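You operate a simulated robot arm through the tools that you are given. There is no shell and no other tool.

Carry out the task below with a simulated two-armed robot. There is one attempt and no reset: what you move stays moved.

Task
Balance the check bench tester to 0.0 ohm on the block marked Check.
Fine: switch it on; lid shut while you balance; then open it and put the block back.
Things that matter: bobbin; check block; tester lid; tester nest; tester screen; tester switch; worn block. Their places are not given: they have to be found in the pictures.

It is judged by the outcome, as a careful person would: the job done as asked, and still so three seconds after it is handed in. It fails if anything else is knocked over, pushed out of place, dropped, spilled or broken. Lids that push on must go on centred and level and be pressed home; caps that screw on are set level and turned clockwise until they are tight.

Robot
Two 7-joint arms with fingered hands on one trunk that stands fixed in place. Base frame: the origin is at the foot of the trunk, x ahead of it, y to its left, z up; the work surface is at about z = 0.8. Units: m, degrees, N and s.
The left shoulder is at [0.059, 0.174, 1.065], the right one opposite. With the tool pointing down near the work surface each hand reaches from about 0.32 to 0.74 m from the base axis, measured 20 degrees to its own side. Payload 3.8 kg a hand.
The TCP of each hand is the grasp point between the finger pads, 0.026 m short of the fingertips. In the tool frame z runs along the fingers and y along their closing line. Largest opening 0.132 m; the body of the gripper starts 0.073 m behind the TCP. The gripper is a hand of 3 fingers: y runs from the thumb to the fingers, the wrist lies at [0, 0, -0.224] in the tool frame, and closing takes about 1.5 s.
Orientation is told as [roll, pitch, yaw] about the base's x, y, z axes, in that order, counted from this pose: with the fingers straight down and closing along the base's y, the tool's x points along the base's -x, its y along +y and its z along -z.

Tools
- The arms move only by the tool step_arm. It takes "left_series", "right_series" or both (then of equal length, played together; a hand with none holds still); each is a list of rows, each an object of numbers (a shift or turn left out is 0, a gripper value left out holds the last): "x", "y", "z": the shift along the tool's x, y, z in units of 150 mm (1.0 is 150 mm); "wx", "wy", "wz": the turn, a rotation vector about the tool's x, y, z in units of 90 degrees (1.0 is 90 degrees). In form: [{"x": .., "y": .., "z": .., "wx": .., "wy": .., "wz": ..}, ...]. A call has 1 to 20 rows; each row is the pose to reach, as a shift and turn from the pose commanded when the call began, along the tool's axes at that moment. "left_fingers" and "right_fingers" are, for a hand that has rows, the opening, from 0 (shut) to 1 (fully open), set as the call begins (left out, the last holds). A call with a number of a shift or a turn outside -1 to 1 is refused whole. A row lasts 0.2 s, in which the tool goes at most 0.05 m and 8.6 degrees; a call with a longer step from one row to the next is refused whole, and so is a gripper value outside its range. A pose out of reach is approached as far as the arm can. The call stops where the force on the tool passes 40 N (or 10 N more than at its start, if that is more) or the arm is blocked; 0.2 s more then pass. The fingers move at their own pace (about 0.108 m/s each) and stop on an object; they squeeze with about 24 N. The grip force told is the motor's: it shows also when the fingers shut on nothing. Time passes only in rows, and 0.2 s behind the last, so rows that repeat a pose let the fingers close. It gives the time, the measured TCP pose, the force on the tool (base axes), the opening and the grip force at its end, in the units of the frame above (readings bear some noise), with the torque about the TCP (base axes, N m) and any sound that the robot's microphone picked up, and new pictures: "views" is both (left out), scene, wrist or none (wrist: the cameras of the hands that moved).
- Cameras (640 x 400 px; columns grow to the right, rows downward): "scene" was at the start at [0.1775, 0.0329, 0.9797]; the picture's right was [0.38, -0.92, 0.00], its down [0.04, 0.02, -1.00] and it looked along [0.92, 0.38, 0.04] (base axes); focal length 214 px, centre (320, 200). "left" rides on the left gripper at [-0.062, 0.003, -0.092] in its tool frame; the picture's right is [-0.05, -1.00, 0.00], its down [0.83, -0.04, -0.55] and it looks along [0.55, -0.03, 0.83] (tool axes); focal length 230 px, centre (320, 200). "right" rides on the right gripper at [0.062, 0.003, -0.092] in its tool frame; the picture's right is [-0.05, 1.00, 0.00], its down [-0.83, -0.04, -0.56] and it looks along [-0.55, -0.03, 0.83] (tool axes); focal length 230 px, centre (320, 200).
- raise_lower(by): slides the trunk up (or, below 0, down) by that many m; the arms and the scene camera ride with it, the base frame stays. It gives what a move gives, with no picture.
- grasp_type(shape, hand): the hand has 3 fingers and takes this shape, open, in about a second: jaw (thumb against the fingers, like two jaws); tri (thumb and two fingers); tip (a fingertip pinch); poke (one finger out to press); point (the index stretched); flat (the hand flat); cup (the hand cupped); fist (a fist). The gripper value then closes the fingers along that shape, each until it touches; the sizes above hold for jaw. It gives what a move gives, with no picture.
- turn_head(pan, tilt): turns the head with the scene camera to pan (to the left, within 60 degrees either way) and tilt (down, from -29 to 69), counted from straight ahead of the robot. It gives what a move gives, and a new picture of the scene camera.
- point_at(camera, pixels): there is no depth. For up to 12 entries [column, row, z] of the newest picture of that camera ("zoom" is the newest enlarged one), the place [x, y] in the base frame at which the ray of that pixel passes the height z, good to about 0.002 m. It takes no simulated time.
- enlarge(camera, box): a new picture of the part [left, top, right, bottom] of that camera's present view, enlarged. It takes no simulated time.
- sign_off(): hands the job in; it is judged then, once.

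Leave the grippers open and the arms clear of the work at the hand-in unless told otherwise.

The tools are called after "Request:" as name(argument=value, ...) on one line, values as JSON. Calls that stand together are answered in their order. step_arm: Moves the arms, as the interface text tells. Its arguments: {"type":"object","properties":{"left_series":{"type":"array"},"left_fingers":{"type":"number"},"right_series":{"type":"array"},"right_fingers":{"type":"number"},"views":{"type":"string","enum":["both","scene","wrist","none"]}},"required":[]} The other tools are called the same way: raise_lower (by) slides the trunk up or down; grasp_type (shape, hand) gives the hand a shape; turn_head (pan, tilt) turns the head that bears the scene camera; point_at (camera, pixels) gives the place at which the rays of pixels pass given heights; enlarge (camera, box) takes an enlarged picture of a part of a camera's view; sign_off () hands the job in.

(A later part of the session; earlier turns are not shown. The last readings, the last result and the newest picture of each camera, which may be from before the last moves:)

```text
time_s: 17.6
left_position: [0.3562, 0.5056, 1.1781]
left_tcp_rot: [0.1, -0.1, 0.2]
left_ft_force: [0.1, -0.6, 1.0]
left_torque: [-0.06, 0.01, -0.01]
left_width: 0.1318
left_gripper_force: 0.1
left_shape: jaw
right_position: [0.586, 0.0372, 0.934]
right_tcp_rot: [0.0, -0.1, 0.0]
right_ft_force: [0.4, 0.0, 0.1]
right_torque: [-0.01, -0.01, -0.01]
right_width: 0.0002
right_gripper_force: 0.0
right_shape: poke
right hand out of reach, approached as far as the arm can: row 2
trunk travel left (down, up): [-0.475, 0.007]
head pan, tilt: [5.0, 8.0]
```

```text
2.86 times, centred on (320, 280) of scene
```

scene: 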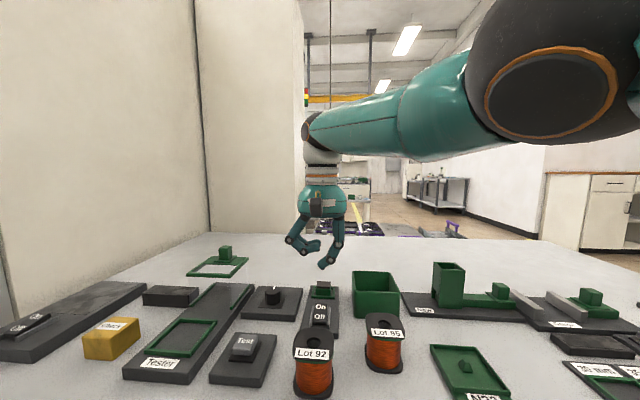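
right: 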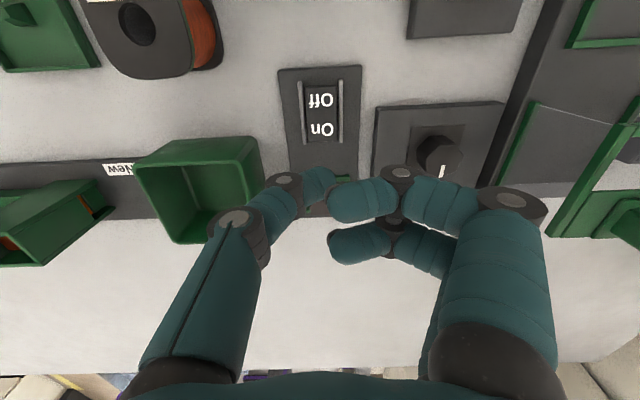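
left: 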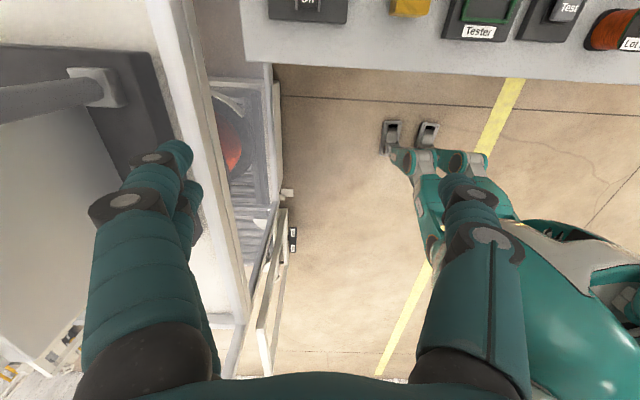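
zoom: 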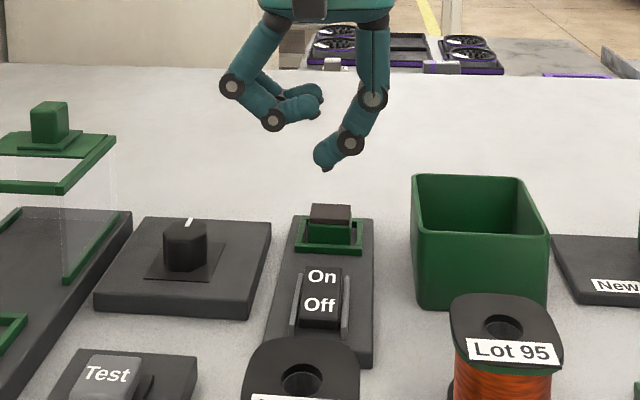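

Request:
point_at(camera="right", pixels=[[322, 142.3, 0.835], [322.3, 129.7, 0.835], [322, 86, 0.83], [319, 182, 0.91], [325, 179, 0.91], [309, 142, 0.835], [335, 142, 0.835]])

Request:
point_at(camera="scene", pixels=[[320.5, 273, 0.835], [320.3, 277, 0.835], [320.5, 273, 0.84], [320, 294, 0.83]])

```text
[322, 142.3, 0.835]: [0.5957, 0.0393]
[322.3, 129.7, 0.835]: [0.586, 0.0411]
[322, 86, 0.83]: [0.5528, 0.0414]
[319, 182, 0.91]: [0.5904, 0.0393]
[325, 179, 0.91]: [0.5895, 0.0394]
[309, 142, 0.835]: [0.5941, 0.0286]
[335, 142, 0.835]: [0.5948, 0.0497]
```

```text
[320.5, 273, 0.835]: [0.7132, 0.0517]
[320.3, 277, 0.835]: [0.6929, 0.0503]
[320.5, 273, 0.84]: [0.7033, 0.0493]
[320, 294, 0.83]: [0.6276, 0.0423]
```

Rocker spans x 0.553–0.595, centred y 0.040; the tip is over the On end. I press down gently.

Request:
step_arm(right_series=[{"z": 0.2}, {"z": 0.38}, {"z": 0.42}, {"z": 0.45}, {"z": 0.48}, {"z": 0.5}, {"z": 0.52}], views="both")

Request:
enlarge(camera="scene", box=[130, 210, 400, 350])

```text
time_s: 19.2
left_position: [0.356, 0.5069, 1.1782]
left_tcp_rot: [0.1, -0.1, 0.1]
left_ft_force: [0.2, -0.7, 0.5]
left_torque: [-0.02, -0.01, -0.01]
left_width: 0.1318
left_gripper_force: 0.0
left_shape: jaw
right_position: [0.5811, 0.0329, 0.8574]
right_tcp_rot: [0.0, -0.1, 0.0]
right_ft_force: [0.3, -0.7, 1.7]
right_torque: [-0.01, -0.03, 0.0]
right_width: 0.0002
right_gripper_force: 0.1
right_shape: poke
right hand out of reach, approached as far as the arm can: row 2, 3, 4, 5, 6, 7
trunk travel left (down, up): [-0.475, 0.007]
head pan, tilt: [5.0, 8.0]
```

scene: 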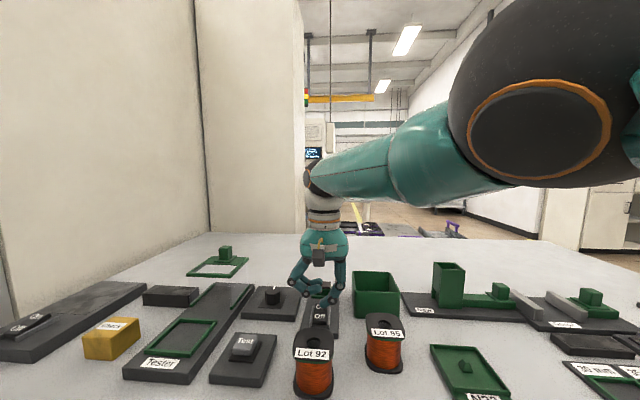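
right: 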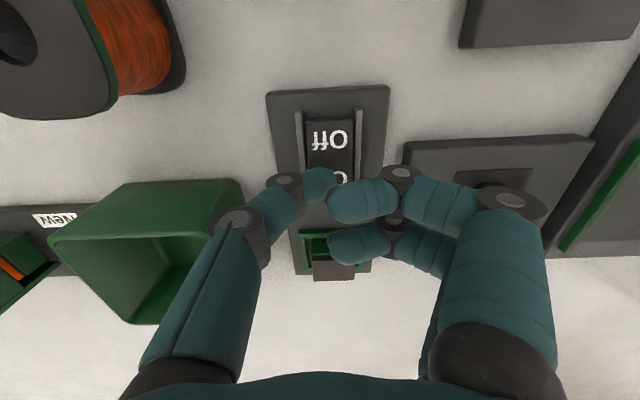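

```text
2.37 times, centred on (265, 280) of scene
```

zoom: 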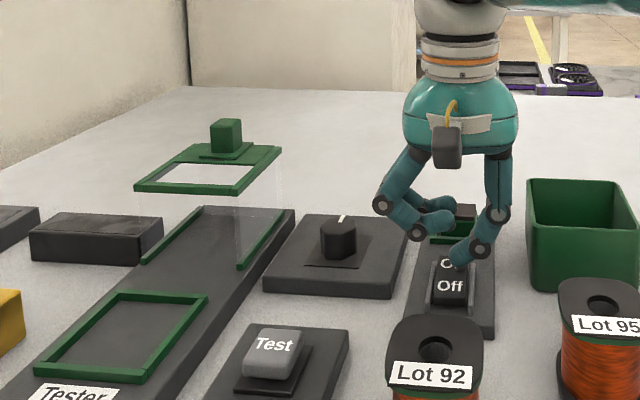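

The trunk is too high for this reach; the arm stopped short with only ~1.7 N. I lift the hand, lower the trunk, and retry.

Request:
step_arm(right_series=[{"z": -0.3}, {"z": -0.6}, {"z": -0.9}, {"z": -1.0}, {"z": -1.0}], views="none")

Request:
raise_lower(by=-0.1)

Request:
step_arm(right_series=[{"z": 0.0}], views="both")

```text
time_s: 20.4
left_position: [0.357, 0.5068, 1.1781]
left_tcp_rot: [0.0, 0.0, 0.1]
left_ft_force: [0.1, 0.7, 0.6]
left_torque: [0.0, -0.04, 0.01]
left_width: 0.1321
left_gripper_force: 0.1
left_shape: jaw
right_position: [0.5806, 0.0364, 1.0054]
right_tcp_rot: [0.0, 0.0, -0.1]
right_ft_force: [-0.4, -0.1, -0.7]
right_torque: [0.0, 0.03, -0.03]
right_width: 0.0002
right_gripper_force: 0.1
right_shape: poke
trunk travel left (down, up): [-0.475, 0.007]
head pan, tilt: [5.0, 8.0]
```

```text
time_s: 21.7
left_position: [0.3558, 0.5071, 1.0785]
left_tcp_rot: [0.0, -0.1, 0.1]
left_ft_force: [-0.4, 1.4, 0.1]
left_torque: [0.0, -0.02, 0.02]
left_width: 0.1319
left_gripper_force: 0.1
left_shape: jaw
right_position: [0.5802, 0.0339, 0.9055]
right_tcp_rot: [0.0, 0.0, 0.0]
right_ft_force: [0.1, 0.0, -0.3]
right_torque: [0.0, 0.02, 0.01]
right_width: 0.0
right_gripper_force: 0.1
right_shape: poke
trunk travel left (down, up): [-0.375, 0.107]
head pan, tilt: [5.0, 8.0]
```

```text
time_s: 22.1
left_position: [0.3572, 0.5074, 1.0784]
left_tcp_rot: [0.0, -0.1, 0.1]
left_ft_force: [0.4, -0.5, 0.5]
left_torque: [-0.01, -0.01, 0.01]
left_width: 0.132
left_gripper_force: 0.1
left_shape: jaw
right_position: [0.5814, 0.0338, 0.9055]
right_tcp_rot: [-0.1, -0.2, -0.1]
right_ft_force: [-0.4, -0.3, -0.3]
right_torque: [-0.02, 0.03, 0.0]
right_width: 0.0
right_gripper_force: 0.1
right_shape: poke
trunk travel left (down, up): [-0.375, 0.107]
head pan, tilt: [5.0, 8.0]
```

scene: 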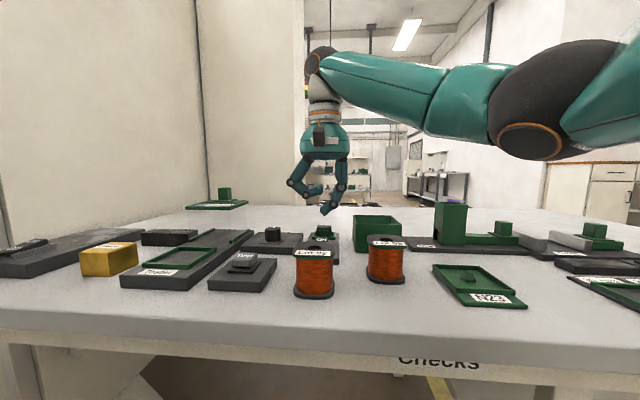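
right: 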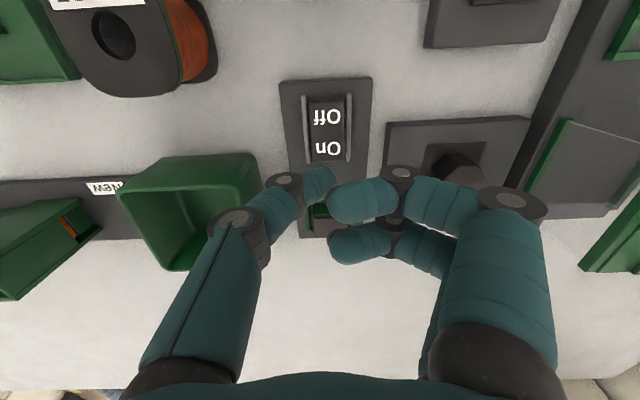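

TCP is now at (0.581, 0.034, 0.906). I shift to over the On end and press down in small steps.

Request:
step_arm(right_series=[{"x": -0.04, "y": 0.033}, {"x": -0.04, "y": 0.033, "z": 0.15}, {"x": -0.04, "y": 0.033, "z": 0.25}, {"x": -0.04, "y": 0.033, "z": 0.3}, {"x": -0.04, "y": 0.033, "z": 0.33}, {"x": -0.04, "y": 0.033, "z": 0.36}, {"x": -0.04, "y": 0.033, "z": 0.38}], views="both")

Request:
enlarge(camera="scene", box=[130, 190, 400, 310])

Request:
enlarge(camera="right", box=[260, 90, 400, 220])

```text
time_s: 23.7
left_position: [0.355, 0.5058, 1.0785]
left_tcp_rot: [0.0, -0.1, 0.1]
left_ft_force: [0.3, 0.2, -0.2]
left_torque: [0.01, 0.0, -0.02]
left_width: 0.1319
left_gripper_force: 0.0
left_shape: jaw
right_position: [0.5875, 0.0399, 0.853]
right_tcp_rot: [0.1, -0.5, 0.0]
right_ft_force: [1.1, -5.2, 25.5]
right_torque: [-0.07, 0.07, 0.05]
right_width: 0.0
right_gripper_force: 0.0
right_shape: poke
trunk travel left (down, up): [-0.375, 0.107]
head pan, tilt: [5.0, 8.0]
```

scene: 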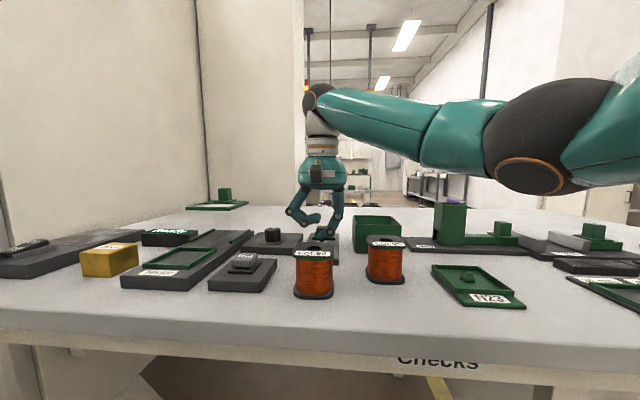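
right: 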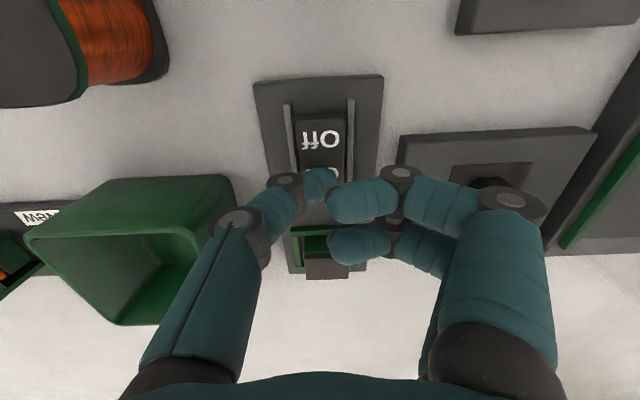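

```text
2.37 times, centred on (265, 250) of scene
```

zoom: 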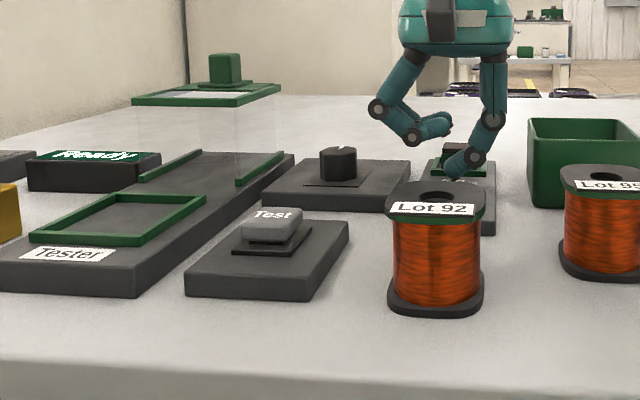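

```text
3.08 times, centred on (330, 155) of right
```

zoom: 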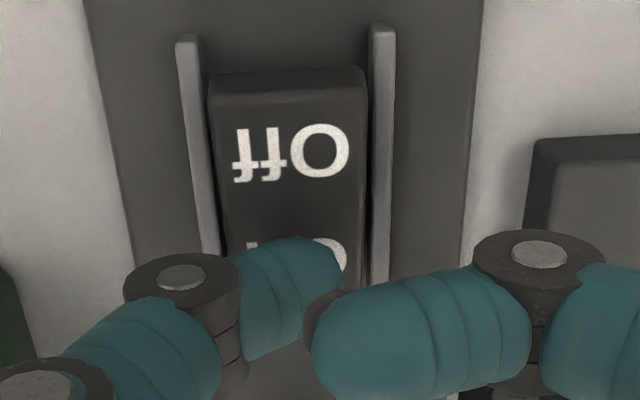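

The tester screen now reads "Ready" — the right switch was the correct one. I lift the right hand straight up.

Request:
step_arm(right_series=[{"z": -0.15}, {"z": -0.4}, {"z": -0.7}, {"z": -1.0}, {"z": -1.0}], views="none")

Request:
turn_head(pan=28, tilt=20)

Request:
enlarge(camera="scene", box=[180, 110, 420, 260])

```text
time_s: 24.9
left_position: [0.3569, 0.5083, 1.0781]
left_tcp_rot: [0.0, 0.0, 0.1]
left_ft_force: [0.0, 0.6, 0.3]
left_torque: [-0.02, -0.01, -0.01]
left_width: 0.1319
left_gripper_force: 0.0
left_shape: jaw
right_position: [0.588, 0.0393, 0.9999]
right_tcp_rot: [0.0, 0.0, 0.0]
right_ft_force: [0.3, -0.2, -0.3]
right_torque: [-0.04, 0.03, -0.01]
right_width: 0.0
right_gripper_force: 0.1
right_shape: poke
trunk travel left (down, up): [-0.375, 0.107]
head pan, tilt: [5.0, 8.0]
```

```text
time_s: 25.8
left_position: [0.3574, 0.5069, 1.0775]
left_tcp_rot: [0.0, 0.1, 0.1]
left_ft_force: [1.1, -0.1, 0.1]
left_torque: [0.0, -0.01, 0.0]
left_width: 0.1317
left_gripper_force: 0.1
left_shape: jaw
right_position: [0.5861, 0.0402, 0.9987]
right_tcp_rot: [0.0, 0.0, 0.1]
right_ft_force: [-1.0, 0.2, 0.6]
right_torque: [0.0, 0.02, 0.03]
right_width: 0.0
right_gripper_force: 0.1
right_shape: poke
trunk travel left (down, up): [-0.375, 0.107]
head pan, tilt: [28.0, 20.0]
```

scene: 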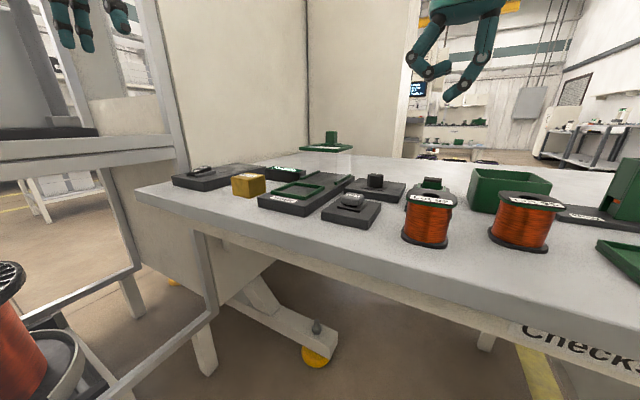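

```text
2.67 times, centred on (300, 185) of scene
```

zoom: 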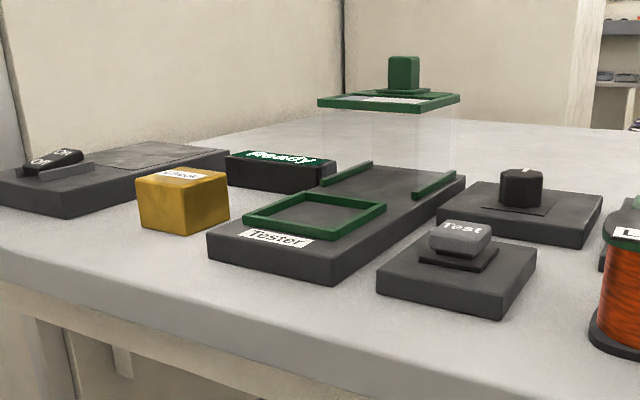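

Now I bring the left hand (jaw, open) above the Check block at about (0.49, 0.376) to look at it with its camera.

Request:
step_arm(left_series=[{"x": -0.18, "y": -0.18, "z": 0.05}, {"x": -0.36, "y": -0.36, "z": 0.1}, {"x": -0.54, "y": -0.54, "z": 0.2}, {"x": -0.72, "y": -0.72, "z": 0.3}, {"x": -0.887, "y": -0.873, "z": 0.4}, {"x": -0.887, "y": -0.873, "z": 0.52}, {"x": -0.887, "y": -0.873, "z": 0.52}], left_fingers=1.0, views="both")

Request:
enlarge(camera="left", box=[240, 40, 480, 220])

```text
time_s: 27.4
left_position: [0.4907, 0.3761, 0.9999]
left_tcp_rot: [-0.1, -0.1, 0.1]
left_ft_force: [-0.7, -0.9, 0.7]
left_torque: [0.02, 0.02, 0.01]
left_width: 0.1319
left_gripper_force: 0.0
left_shape: jaw
right_position: [0.5871, 0.0398, 1.0001]
right_tcp_rot: [0.0, -0.1, 0.1]
right_ft_force: [-1.0, -0.1, -1.1]
right_torque: [0.02, 0.0, -0.04]
right_width: 0.0003
right_gripper_force: 0.0
right_shape: poke
trunk travel left (down, up): [-0.375, 0.107]
head pan, tilt: [28.0, 20.0]
```

scene: 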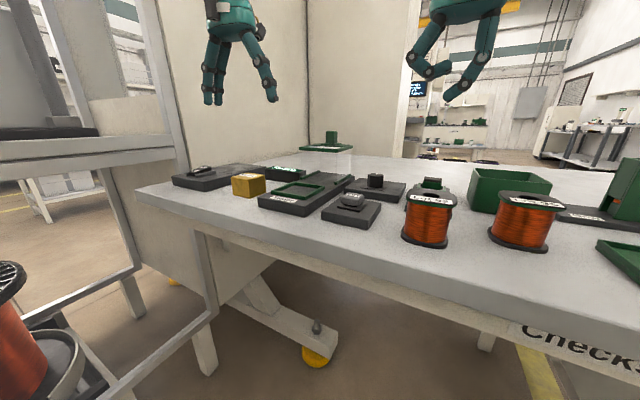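
left: 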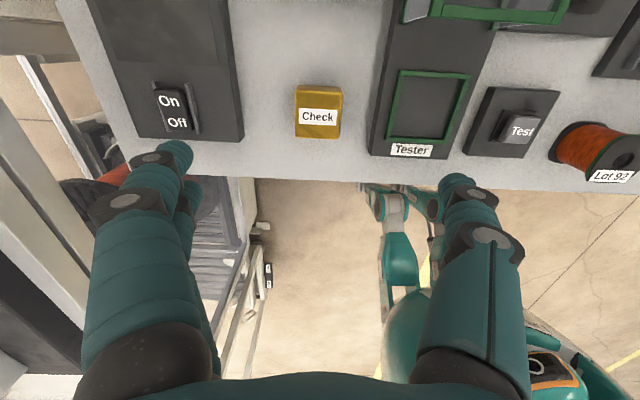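

```text
2.22 times, centred on (360, 130) of left
```

zoom: 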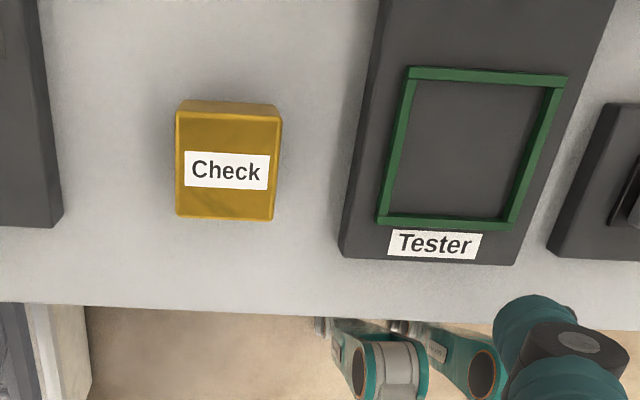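

A clear view of block and nest. I compute the block's top corners and nest corners at candidate heights.

Request:
point_at(camera="left", pixels=[[295.1, 90.4, 0.84], [342.4, 93.1, 0.84], [338.8, 139.5, 0.84], [295.1, 137.2, 0.84], [295.1, 90.4, 0.85], [338.8, 139.5, 0.85], [400.1, 70.1, 0.826], [471.3, 74.1, 0.826], [385.7, 139.5, 0.826], [446.9, 144, 0.826]])

Request:
enlarge(camera="left", box=[280, 75, 360, 150])

Request:
enlarge(camera="scene", box=[210, 150, 350, 220])

```text
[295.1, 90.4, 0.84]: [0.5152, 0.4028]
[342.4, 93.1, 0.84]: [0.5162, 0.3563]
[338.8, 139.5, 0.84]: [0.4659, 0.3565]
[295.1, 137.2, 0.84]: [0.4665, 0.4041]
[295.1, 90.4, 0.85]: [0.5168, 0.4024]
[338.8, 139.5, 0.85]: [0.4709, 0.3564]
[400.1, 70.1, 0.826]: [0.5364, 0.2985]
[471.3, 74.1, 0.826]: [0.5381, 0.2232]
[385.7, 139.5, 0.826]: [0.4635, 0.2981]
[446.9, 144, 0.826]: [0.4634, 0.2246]
```

```text
5.33 times, centred on (320, 112) of left
```

zoom: 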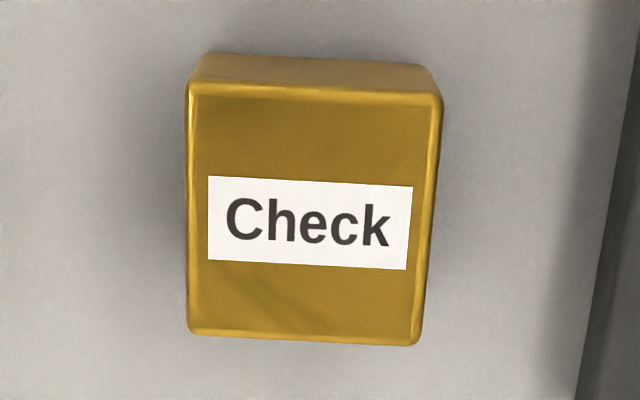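

```text
4.57 times, centred on (280, 185) of scene
```

zoom: 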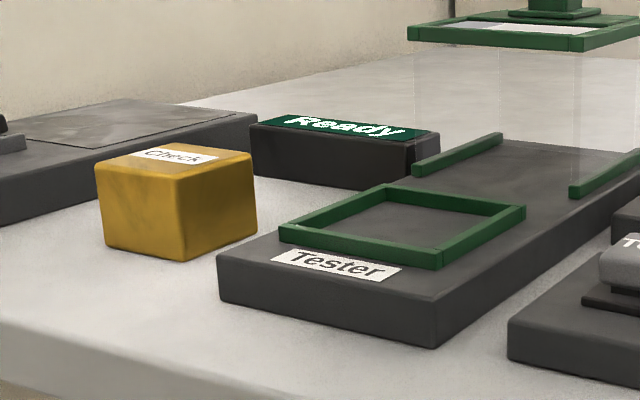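

Block: about 5 cm square, top z≈0.842, centre ≈(0.4915, 0.380), aligned with the axes. Nest outer centre ≈(0.500, 0.261). I check the plate height with the "Tester" label and the neighbours' edges.

Request:
point_at(camera="left", pixels=[[411.4, 149.8, 0.81], [411.4, 149.8, 0.82], [411.4, 149.8, 0.83], [243, 140, 0.82], [225, 20, 0.82], [369, 155, 0.82], [385, 30, 0.82]])

Request:
point_at(camera="scene", pixels=[[283.3, 199, 0.81], [283.3, 199, 0.82], [283.3, 199, 0.83]])

```text
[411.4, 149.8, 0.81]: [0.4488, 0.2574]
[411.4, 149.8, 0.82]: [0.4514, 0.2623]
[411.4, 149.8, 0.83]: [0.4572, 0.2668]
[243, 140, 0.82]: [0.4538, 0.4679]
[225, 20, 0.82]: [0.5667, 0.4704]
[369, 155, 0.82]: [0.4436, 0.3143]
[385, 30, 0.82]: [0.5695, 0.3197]
```

```text
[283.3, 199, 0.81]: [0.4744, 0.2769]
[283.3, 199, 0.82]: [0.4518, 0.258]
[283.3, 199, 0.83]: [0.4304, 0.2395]
```

Plate top is z≈0.82 and there is room for the fingers between y 0.316 and 0.469. I descend with a 9 cm opening to z≈0.90 first.

Request:
step_arm(left_series=[{"x": -0.005, "y": 0.026, "z": 0.15}, {"x": -0.005, "y": 0.026, "z": 0.35}, {"x": -0.005, "y": 0.026, "z": 0.55}, {"x": -0.005, "y": 0.026, "z": 0.667}, {"x": -0.005, "y": 0.026, "z": 0.667}], left_fingers=0.68, views="both")

Request:
enlarge(camera="left", box=[200, 60, 460, 240])

```text
time_s: 28.6
left_position: [0.49, 0.3813, 0.8978]
left_tcp_rot: [0.0, -0.1, 0.1]
left_ft_force: [-0.4, 0.5, 0.6]
left_torque: [0.0, -0.03, 0.01]
left_width: 0.0901
left_gripper_force: 0.0
left_shape: jaw
right_position: [0.5882, 0.0399, 0.9996]
right_tcp_rot: [0.1, -0.1, 0.0]
right_ft_force: [-0.4, 0.4, 0.5]
right_torque: [-0.02, 0.04, 0.03]
right_width: 0.0
right_gripper_force: 0.0
right_shape: poke
trunk travel left (down, up): [-0.375, 0.107]
head pan, tilt: [28.0, 20.0]
```

scene: 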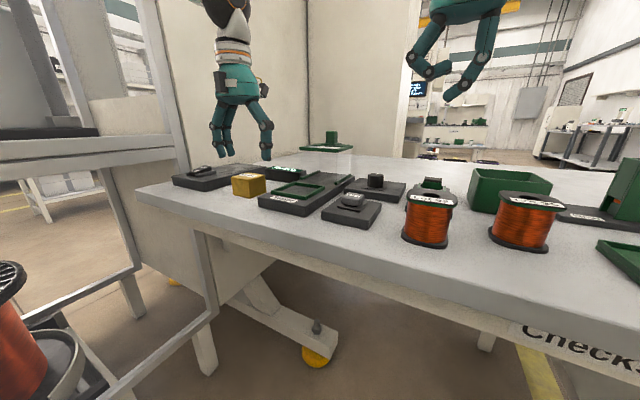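
left: 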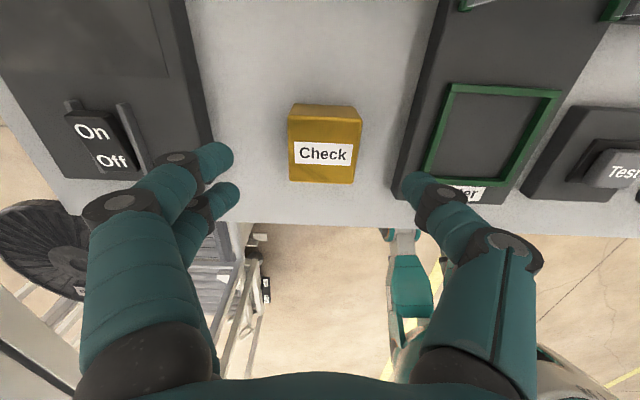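

```text
2.22 times, centred on (330, 150) of left
```

zoom: 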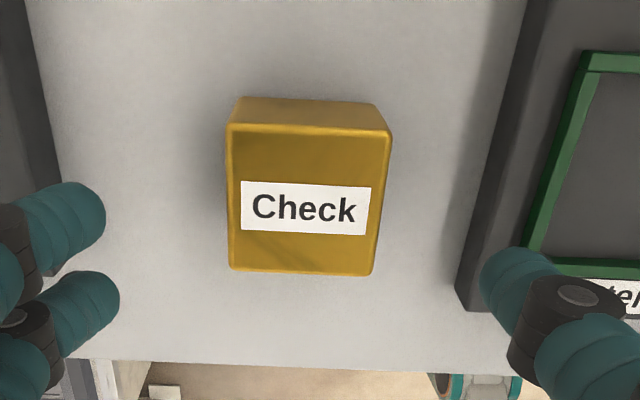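

Request:
point_at(camera="left", pixels=[[288.6, 116.2, 0.842], [362.4, 120.7, 0.842], [289.5, 182.4, 0.842], [353.9, 184.7, 0.842], [235, 160, 0.872], [236, 200, 0.872], [402, 190, 0.872]])

```text
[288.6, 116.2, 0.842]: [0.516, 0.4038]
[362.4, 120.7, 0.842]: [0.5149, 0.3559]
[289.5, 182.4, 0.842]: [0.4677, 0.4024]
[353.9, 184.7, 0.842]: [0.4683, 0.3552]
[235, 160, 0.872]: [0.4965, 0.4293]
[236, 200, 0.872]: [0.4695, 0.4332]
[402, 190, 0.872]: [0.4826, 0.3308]
```

Block centre is (0.492, 0.3795). I descend to z≈0.838 (tips ~1 cm above the bench), then close.

Request:
step_arm(left_series=[{"x": -0.025, "y": -0.007, "z": 0.15}, {"x": -0.025, "y": -0.007, "z": 0.3}, {"x": -0.025, "y": -0.007, "z": 0.413}, {"x": -0.025, "y": -0.007, "z": 0.413}], views="wrist")

Request:
step_arm(left_series=[{}, {}, {}, {}, {}, {}, {}, {}], left_fingers=0.0, views="both")

```text
time_s: 29.6
left_position: [0.4954, 0.3776, 0.838]
left_tcp_rot: [0.0, 0.0, 0.1]
left_ft_force: [0.2, 0.9, 0.1]
left_torque: [0.02, 0.02, -0.02]
left_width: 0.0902
left_gripper_force: 0.1
left_shape: jaw
right_position: [0.5874, 0.0401, 0.9988]
right_tcp_rot: [0.0, 0.1, 0.0]
right_ft_force: [0.3, 0.4, 0.2]
right_torque: [0.01, 0.01, -0.01]
right_width: 0.0
right_gripper_force: 0.0
right_shape: poke
trunk travel left (down, up): [-0.375, 0.107]
head pan, tilt: [28.0, 20.0]
```

left: 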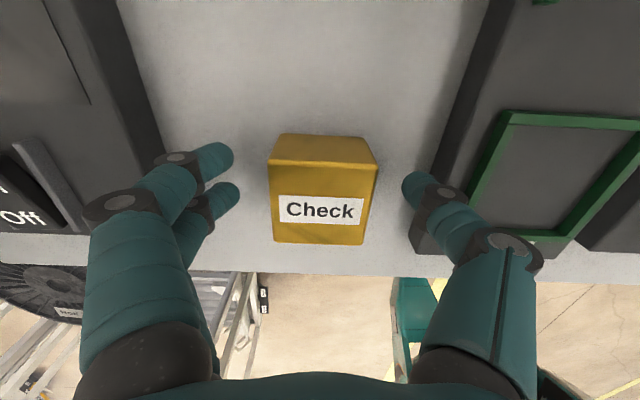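

```text
time_s: 31.4
left_position: [0.4951, 0.3787, 0.8387]
left_tcp_rot: [0.0, 0.0, 0.2]
left_ft_force: [0.4, 0.5, -0.3]
left_torque: [0.01, -0.02, 0.0]
left_width: 0.0441
left_gripper_force: 24.0
left_shape: jaw
right_position: [0.5872, 0.041, 1.0001]
right_tcp_rot: [0.1, 0.0, 0.0]
right_ft_force: [0.3, -0.2, -0.4]
right_torque: [-0.02, -0.01, 0.0]
right_width: 0.0
right_gripper_force: 0.0
right_shape: poke
trunk travel left (down, up): [-0.375, 0.107]
head pan, tilt: [28.0, 20.0]
```

scene: 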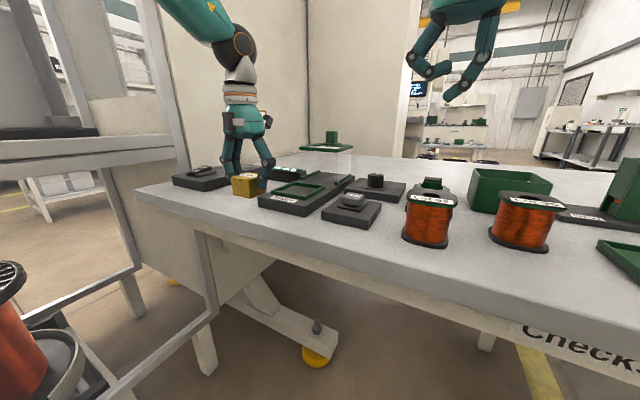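
left: 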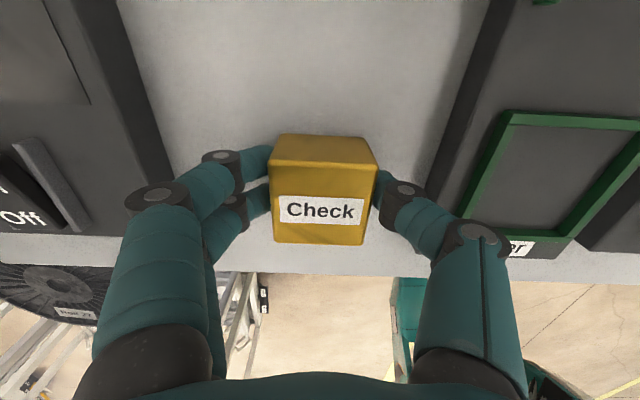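

Gripped at 4.4 cm width. I lift 5 cm and carry it to above the nest centre.

Request:
step_arm(left_series=[{"z": -0.1}, {"z": -0.333}, {"x": -0.02, "y": -0.25, "z": -0.367}, {"x": -0.04, "y": -0.5, "z": -0.367}, {"x": -0.055, "y": -0.7, "z": -0.367}, {"x": -0.055, "y": -0.79, "z": -0.367}, {"x": -0.055, "y": -0.79, "z": -0.367}], views="both")

Request:
enlarge(camera="left", box=[220, 60, 440, 260])

Request:
enlarge(camera="scene", box=[210, 90, 390, 220])

```text
time_s: 33.0
left_position: [0.5031, 0.2602, 0.8927]
left_tcp_rot: [0.0, -0.1, 0.1]
left_ft_force: [0.0, -0.2, -2.8]
left_torque: [0.03, 0.02, -0.01]
left_width: 0.0439
left_gripper_force: 23.8
left_shape: jaw
right_position: [0.587, 0.0401, 0.9995]
right_tcp_rot: [0.0, 0.0, 0.0]
right_ft_force: [0.3, 0.4, 0.9]
right_torque: [0.0, -0.01, 0.01]
right_width: 0.0001
right_gripper_force: 0.1
right_shape: poke
trunk travel left (down, up): [-0.375, 0.107]
head pan, tilt: [28.0, 20.0]
```

scene: 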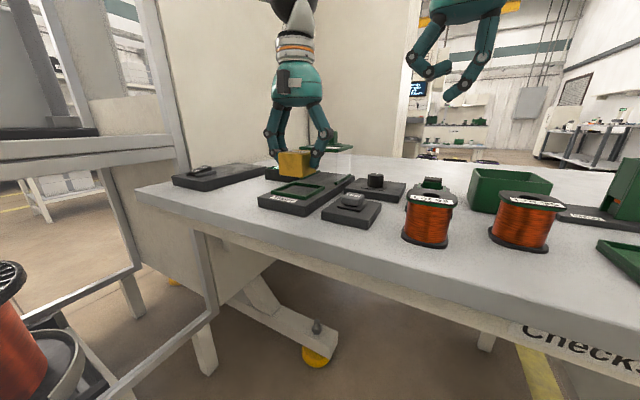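
left: 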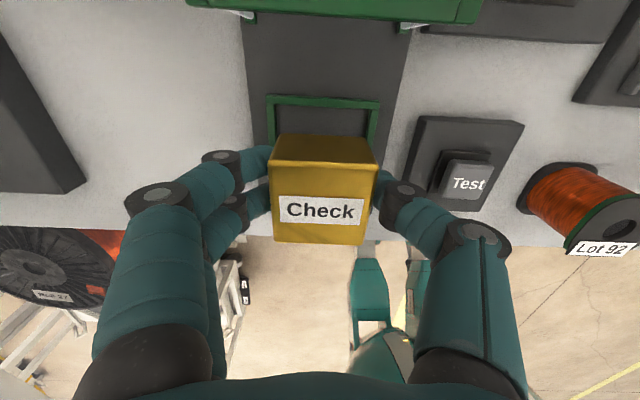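

```text
2.00 times, centred on (330, 160) of left
```

zoom: 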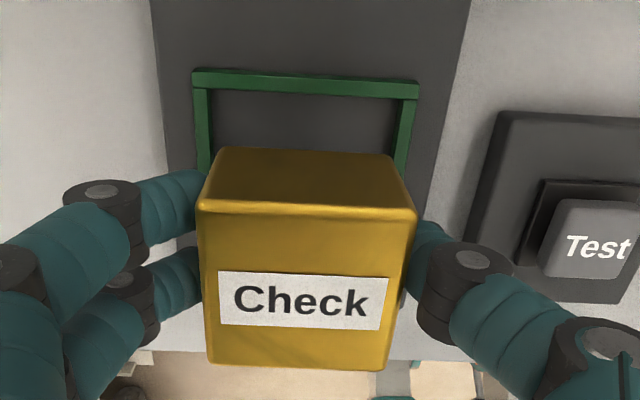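

```text
3.08 times, centred on (300, 155) of scene
```

zoom: 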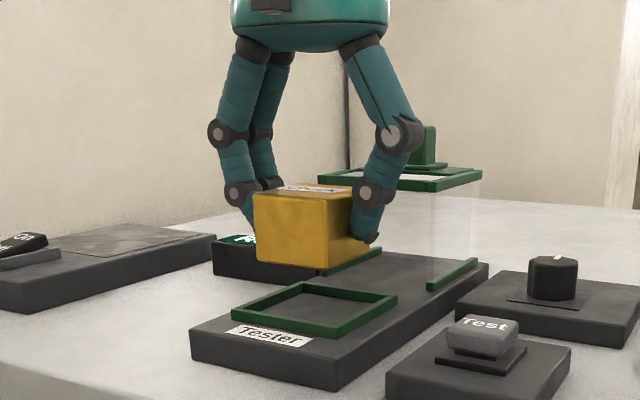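

Request:
point_at(camera="left", pixels=[[266, 95, 0.826], [379.5, 101, 0.826], [268.5, 161.5, 0.8967], [378.5, 166.5, 0.8967], [274, 242.5, 0.8967], [364, 246, 0.8967]])

Request:
point_at(camera="scene", pixels=[[271.4, 191.5, 0.826], [309.5, 199.5, 0.826], [293, 183, 0.826], [329, 186.5, 0.826]])

```text
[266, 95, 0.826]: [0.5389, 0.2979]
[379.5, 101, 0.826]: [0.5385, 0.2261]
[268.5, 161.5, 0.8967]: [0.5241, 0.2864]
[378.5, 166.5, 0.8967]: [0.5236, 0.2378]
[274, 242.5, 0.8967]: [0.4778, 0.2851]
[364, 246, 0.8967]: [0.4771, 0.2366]
```

```text
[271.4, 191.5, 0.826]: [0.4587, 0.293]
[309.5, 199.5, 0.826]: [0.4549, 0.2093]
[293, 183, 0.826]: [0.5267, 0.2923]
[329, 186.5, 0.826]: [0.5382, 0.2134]
```

Block is centred over the nest to about a millimetre. I lower it to the plate.

Request:
step_arm(left_series=[{"z": 0.1}, {"z": 0.17}, {"z": 0.2}, {"z": 0.215}, {"z": 0.225}, {"z": 0.232}, {"z": 0.232}], views="both")

Request:
enlarge(camera="scene", box=[210, 110, 390, 220])

Request:
enlarge(camera="left", box=[220, 60, 440, 260])

```text
time_s: 34.6
left_position: [0.5029, 0.2607, 0.8592]
left_tcp_rot: [0.0, 0.0, 0.2]
left_ft_force: [0.4, 0.5, -2.2]
left_torque: [-0.02, 0.01, -0.02]
left_width: 0.0439
left_gripper_force: 23.8
left_shape: jaw
right_position: [0.5867, 0.0402, 0.9996]
right_tcp_rot: [-0.1, 0.0, 0.0]
right_ft_force: [-0.4, -0.7, 0.3]
right_torque: [0.02, -0.01, 0.0]
right_width: 0.0
right_gripper_force: 0.0
right_shape: poke
trunk travel left (down, up): [-0.375, 0.107]
head pan, tilt: [28.0, 20.0]
```

scene: 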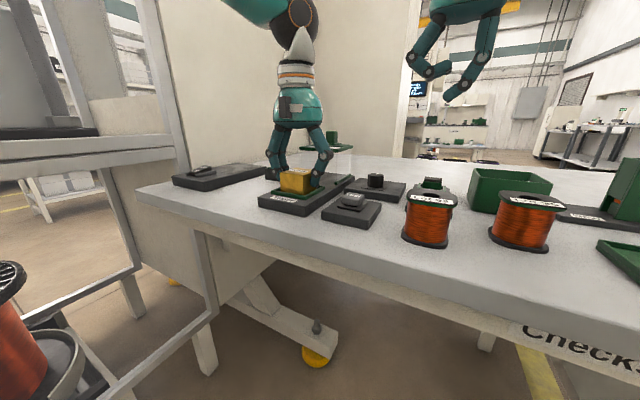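
left: 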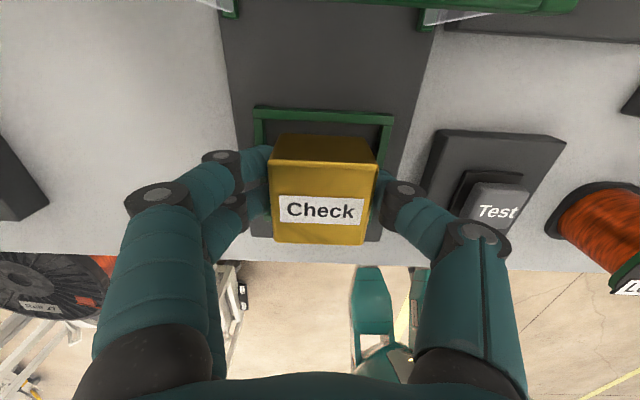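

```text
3.56 times, centred on (300, 165) of scene
```

zoom: 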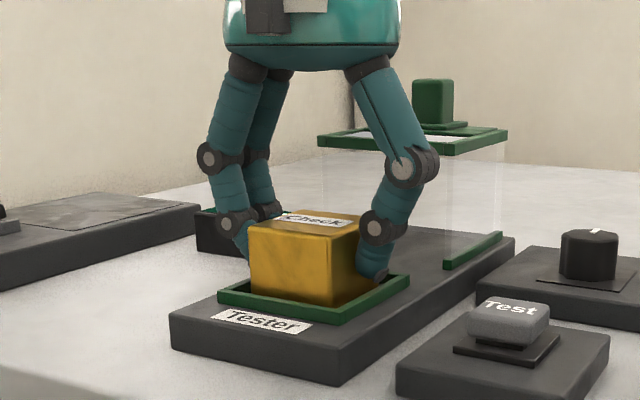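

```text
2.00 times, centred on (330, 160) of left
```

zoom: 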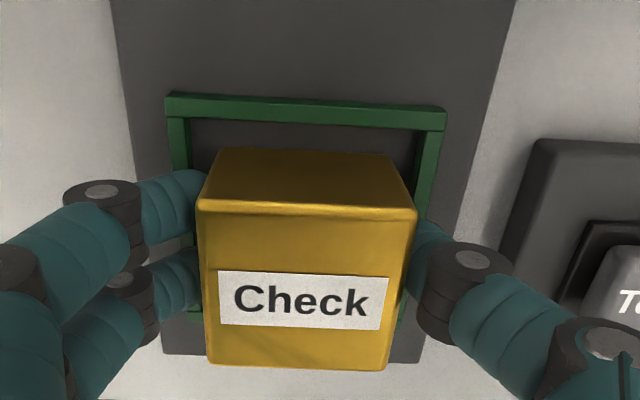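

Still carrying the block's weight (~2.3 N), so it isn't touching yet. I lower a few more mm in fine steps.

Request:
step_arm(left_series=[{"z": 0.007}, {"z": 0.013}, {"z": 0.013}], views="none")

```text
time_s: 35.4
left_position: [0.5038, 0.2604, 0.8578]
left_tcp_rot: [-0.1, -0.2, 0.1]
left_ft_force: [-0.3, 2.0, 8.8]
left_torque: [0.09, -0.06, -0.02]
left_width: 0.044
left_gripper_force: 23.9
left_shape: jaw
right_position: [0.5876, 0.0402, 0.9995]
right_tcp_rot: [0.0, -0.1, 0.0]
right_ft_force: [0.1, 0.4, -0.2]
right_torque: [0.01, 0.0, 0.03]
right_width: 0.0
right_gripper_force: 0.1
right_shape: poke
trunk travel left (down, up): [-0.375, 0.107]
head pan, tilt: [28.0, 20.0]
```

Contact with the plate (+8.8 N). I open the fingers, then lift straight up.

Request:
step_arm(left_series=[{}, {}, {}, {}], left_fingers=0.6, views="wrist")

Request:
step_arm(left_series=[{"z": -0.15}, {"z": -0.4}, {"z": -0.7}, {"z": -1.0}, {"z": -1.0}], views="both")

Request:
enlarge(camera="scene", box=[210, 110, 390, 220])

Request:
enlarge(camera="left", box=[220, 0, 440, 180])

```text
time_s: 36.4
left_position: [0.5031, 0.2605, 0.8563]
left_tcp_rot: [0.0, 0.0, 0.1]
left_ft_force: [0.4, -0.5, 1.1]
left_torque: [0.01, 0.03, -0.01]
left_width: 0.079
left_gripper_force: 0.1
left_shape: jaw
right_position: [0.5872, 0.0393, 0.9982]
right_tcp_rot: [0.0, 0.0, 0.1]
right_ft_force: [0.7, -0.2, 0.0]
right_torque: [-0.03, 0.02, 0.02]
right_width: 0.0
right_gripper_force: 0.0
right_shape: poke
trunk travel left (down, up): [-0.375, 0.107]
head pan, tilt: [28.0, 20.0]
```

left: 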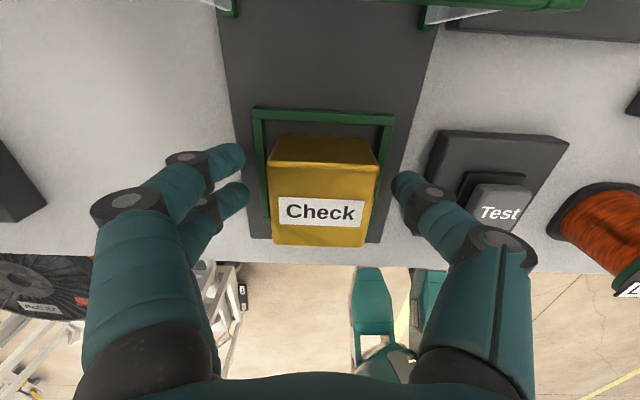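

```text
time_s: 37.6
left_position: [0.5038, 0.2612, 1.0065]
left_tcp_rot: [0.0, 0.0, 0.1]
left_ft_force: [-0.2, -0.2, -0.1]
left_torque: [0.0, -0.02, 0.0]
left_width: 0.079
left_gripper_force: 0.0
left_shape: jaw
right_position: [0.5878, 0.0401, 0.9985]
right_tcp_rot: [0.0, 0.0, 0.0]
right_ft_force: [-0.5, -1.3, 0.3]
right_torque: [0.01, -0.01, 0.02]
right_width: 0.0002
right_gripper_force: 0.0
right_shape: poke
trunk travel left (down, up): [-0.375, 0.107]
head pan, tilt: [28.0, 20.0]
```

scene: 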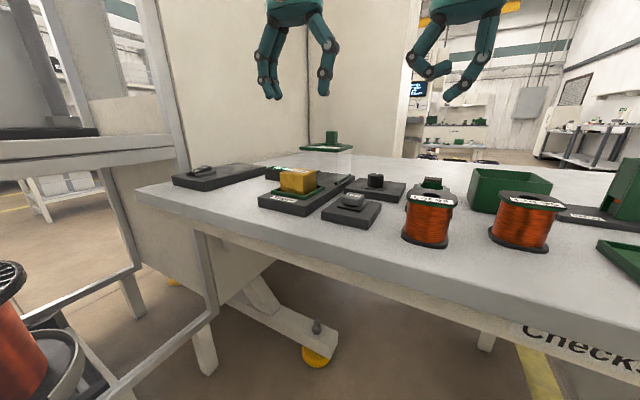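
left: 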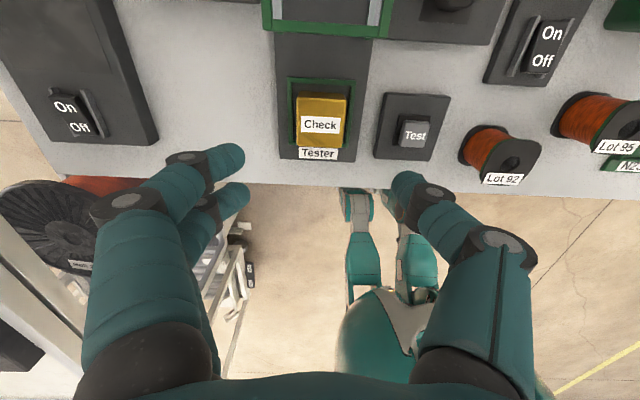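

```text
3.56 times, centred on (300, 165) of scene
```

zoom: 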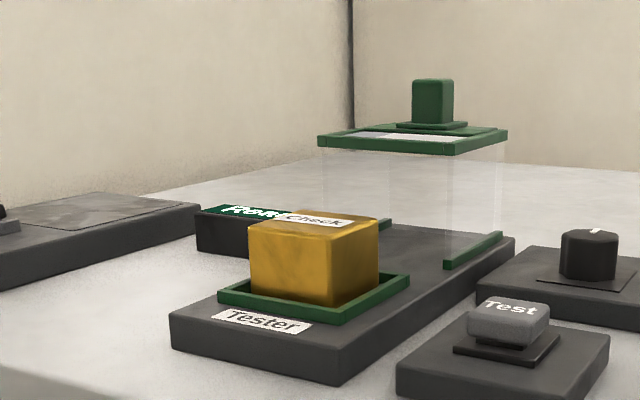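

```text
2.22 times, centred on (330, 90) of left
```

zoom: 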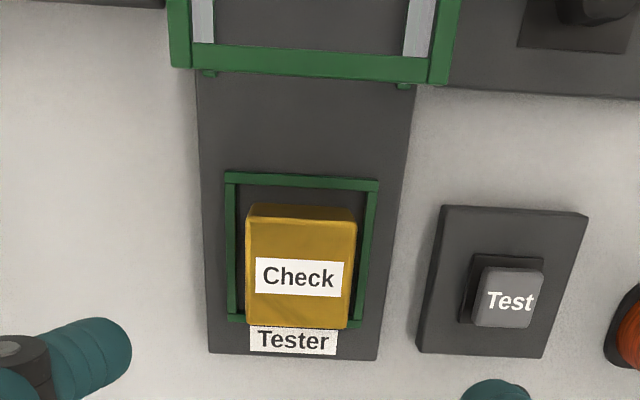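

Block sits in the nest. Next the lid: a clear hood on runners with a handle at its rear top. I move the left hand up and forward above it to look at the handle.

Request:
step_arm(left_series=[{"z": -0.25}, {"x": -0.15, "z": -0.45}, {"x": -0.4, "z": -0.533}, {"x": -0.65, "z": -0.533}, {"x": -0.75, "z": -0.533}, {"x": -0.75, "z": -0.533}], views="both")

Request:
enlarge(camera="left", box=[230, 30, 430, 200])

Request:
enlarge(camera="scene", box=[260, 110, 380, 200])

```text
time_s: 39.0
left_position: [0.5429, 0.2997, 1.0895]
left_tcp_rot: [0.1, 0.1, 0.0]
left_ft_force: [0.5, -0.5, 1.1]
left_torque: [0.01, 0.01, -0.01]
left_width: 0.0789
left_gripper_force: 0.2
left_shape: jaw
left hand out of reach, approached as far as the arm can: row 3, 4, 5, 6
right_position: [0.5871, 0.0408, 0.9988]
right_tcp_rot: [-0.1, 0.0, 0.0]
right_ft_force: [0.0, -0.5, 0.7]
right_torque: [-0.01, -0.01, -0.01]
right_width: 0.0
right_gripper_force: 0.1
right_shape: poke
trunk travel left (down, up): [-0.375, 0.107]
head pan, tilt: [28.0, 20.0]
```

scene: 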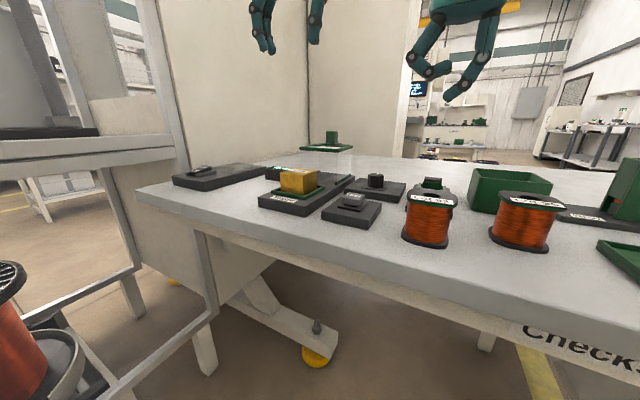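
left: 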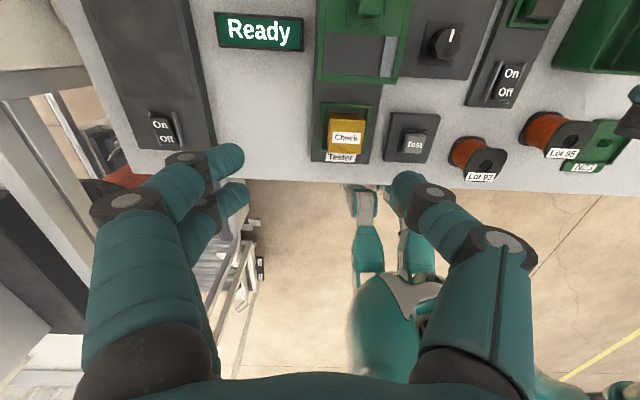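

```text
2.35 times, centred on (330, 115) of left
```

zoom: 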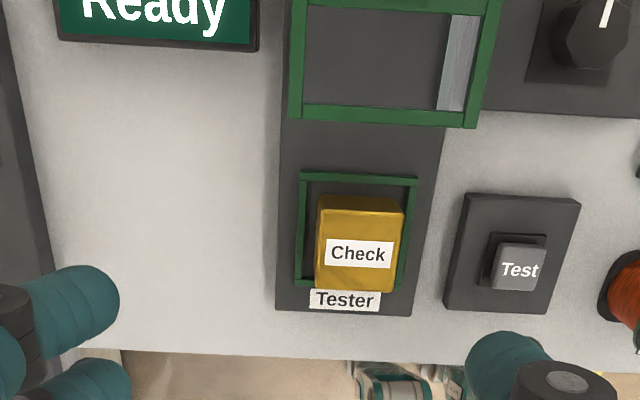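

```text
4.44 times, centred on (320, 155) of scene
```

zoom: 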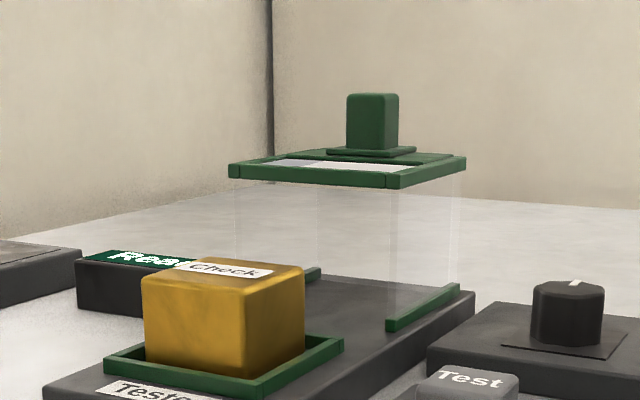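

The left hand is near its reach limit at this height. I refresh the right wrist view to triangulate the lid handle.

Request:
step_arm(right_series=[{"z": 0.0}], views="wrist")

Request:
enlarge(camera="right", box=[480, 60, 640, 260])

```text
time_s: 39.4
left_position: [0.5425, 0.2983, 1.0889]
left_tcp_rot: [0.1, -0.1, 0.1]
left_ft_force: [0.2, -0.3, -0.3]
left_torque: [-0.02, 0.02, 0.01]
left_width: 0.0791
left_gripper_force: 0.0
left_shape: jaw
right_position: [0.5867, 0.04, 0.9982]
right_tcp_rot: [0.0, 0.0, 0.1]
right_ft_force: [0.4, -0.1, 0.5]
right_torque: [-0.02, 0.01, -0.01]
right_width: 0.0
right_gripper_force: 0.1
right_shape: poke
trunk travel left (down, up): [-0.375, 0.107]
head pan, tilt: [28.0, 20.0]
```

right: 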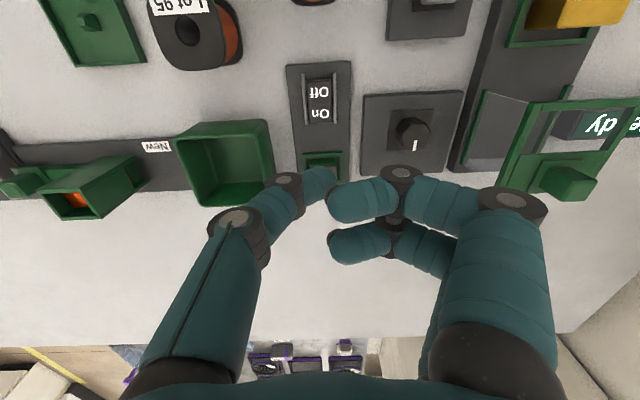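

```text
2.00 times, centred on (560, 160) of right
```

zoom: 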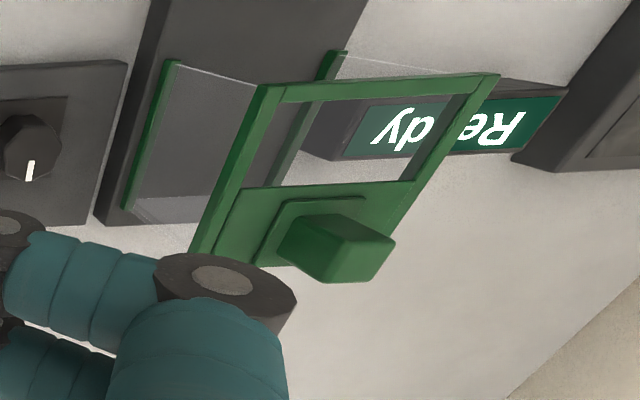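

Request:
enlarge(camera="right", box=[530, 130, 620, 215])

Request:
enlarge(camera="scene", box=[295, 120, 355, 165])

```text
4.71 times, centred on (575, 172) of right
```

zoom: 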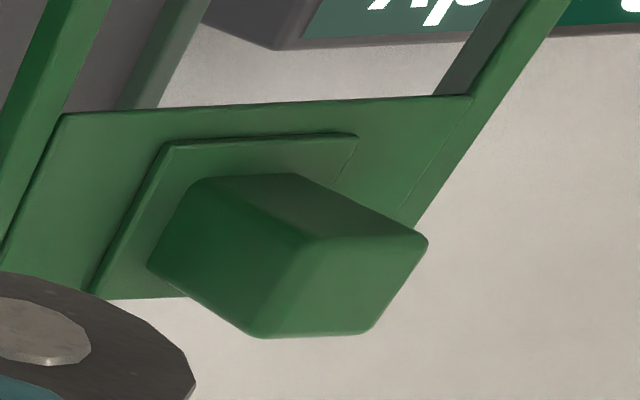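

```text
8.89 times, centred on (325, 142) of scene
```

zoom: 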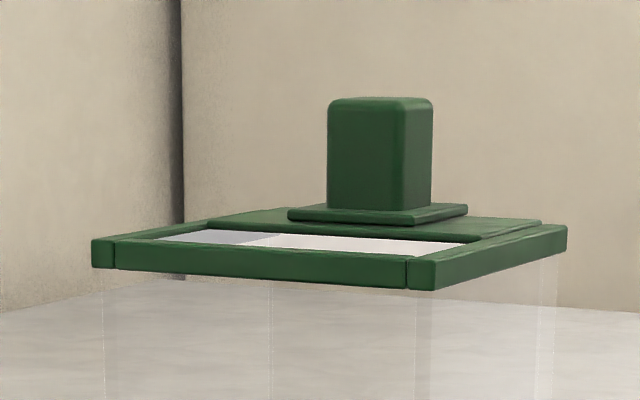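

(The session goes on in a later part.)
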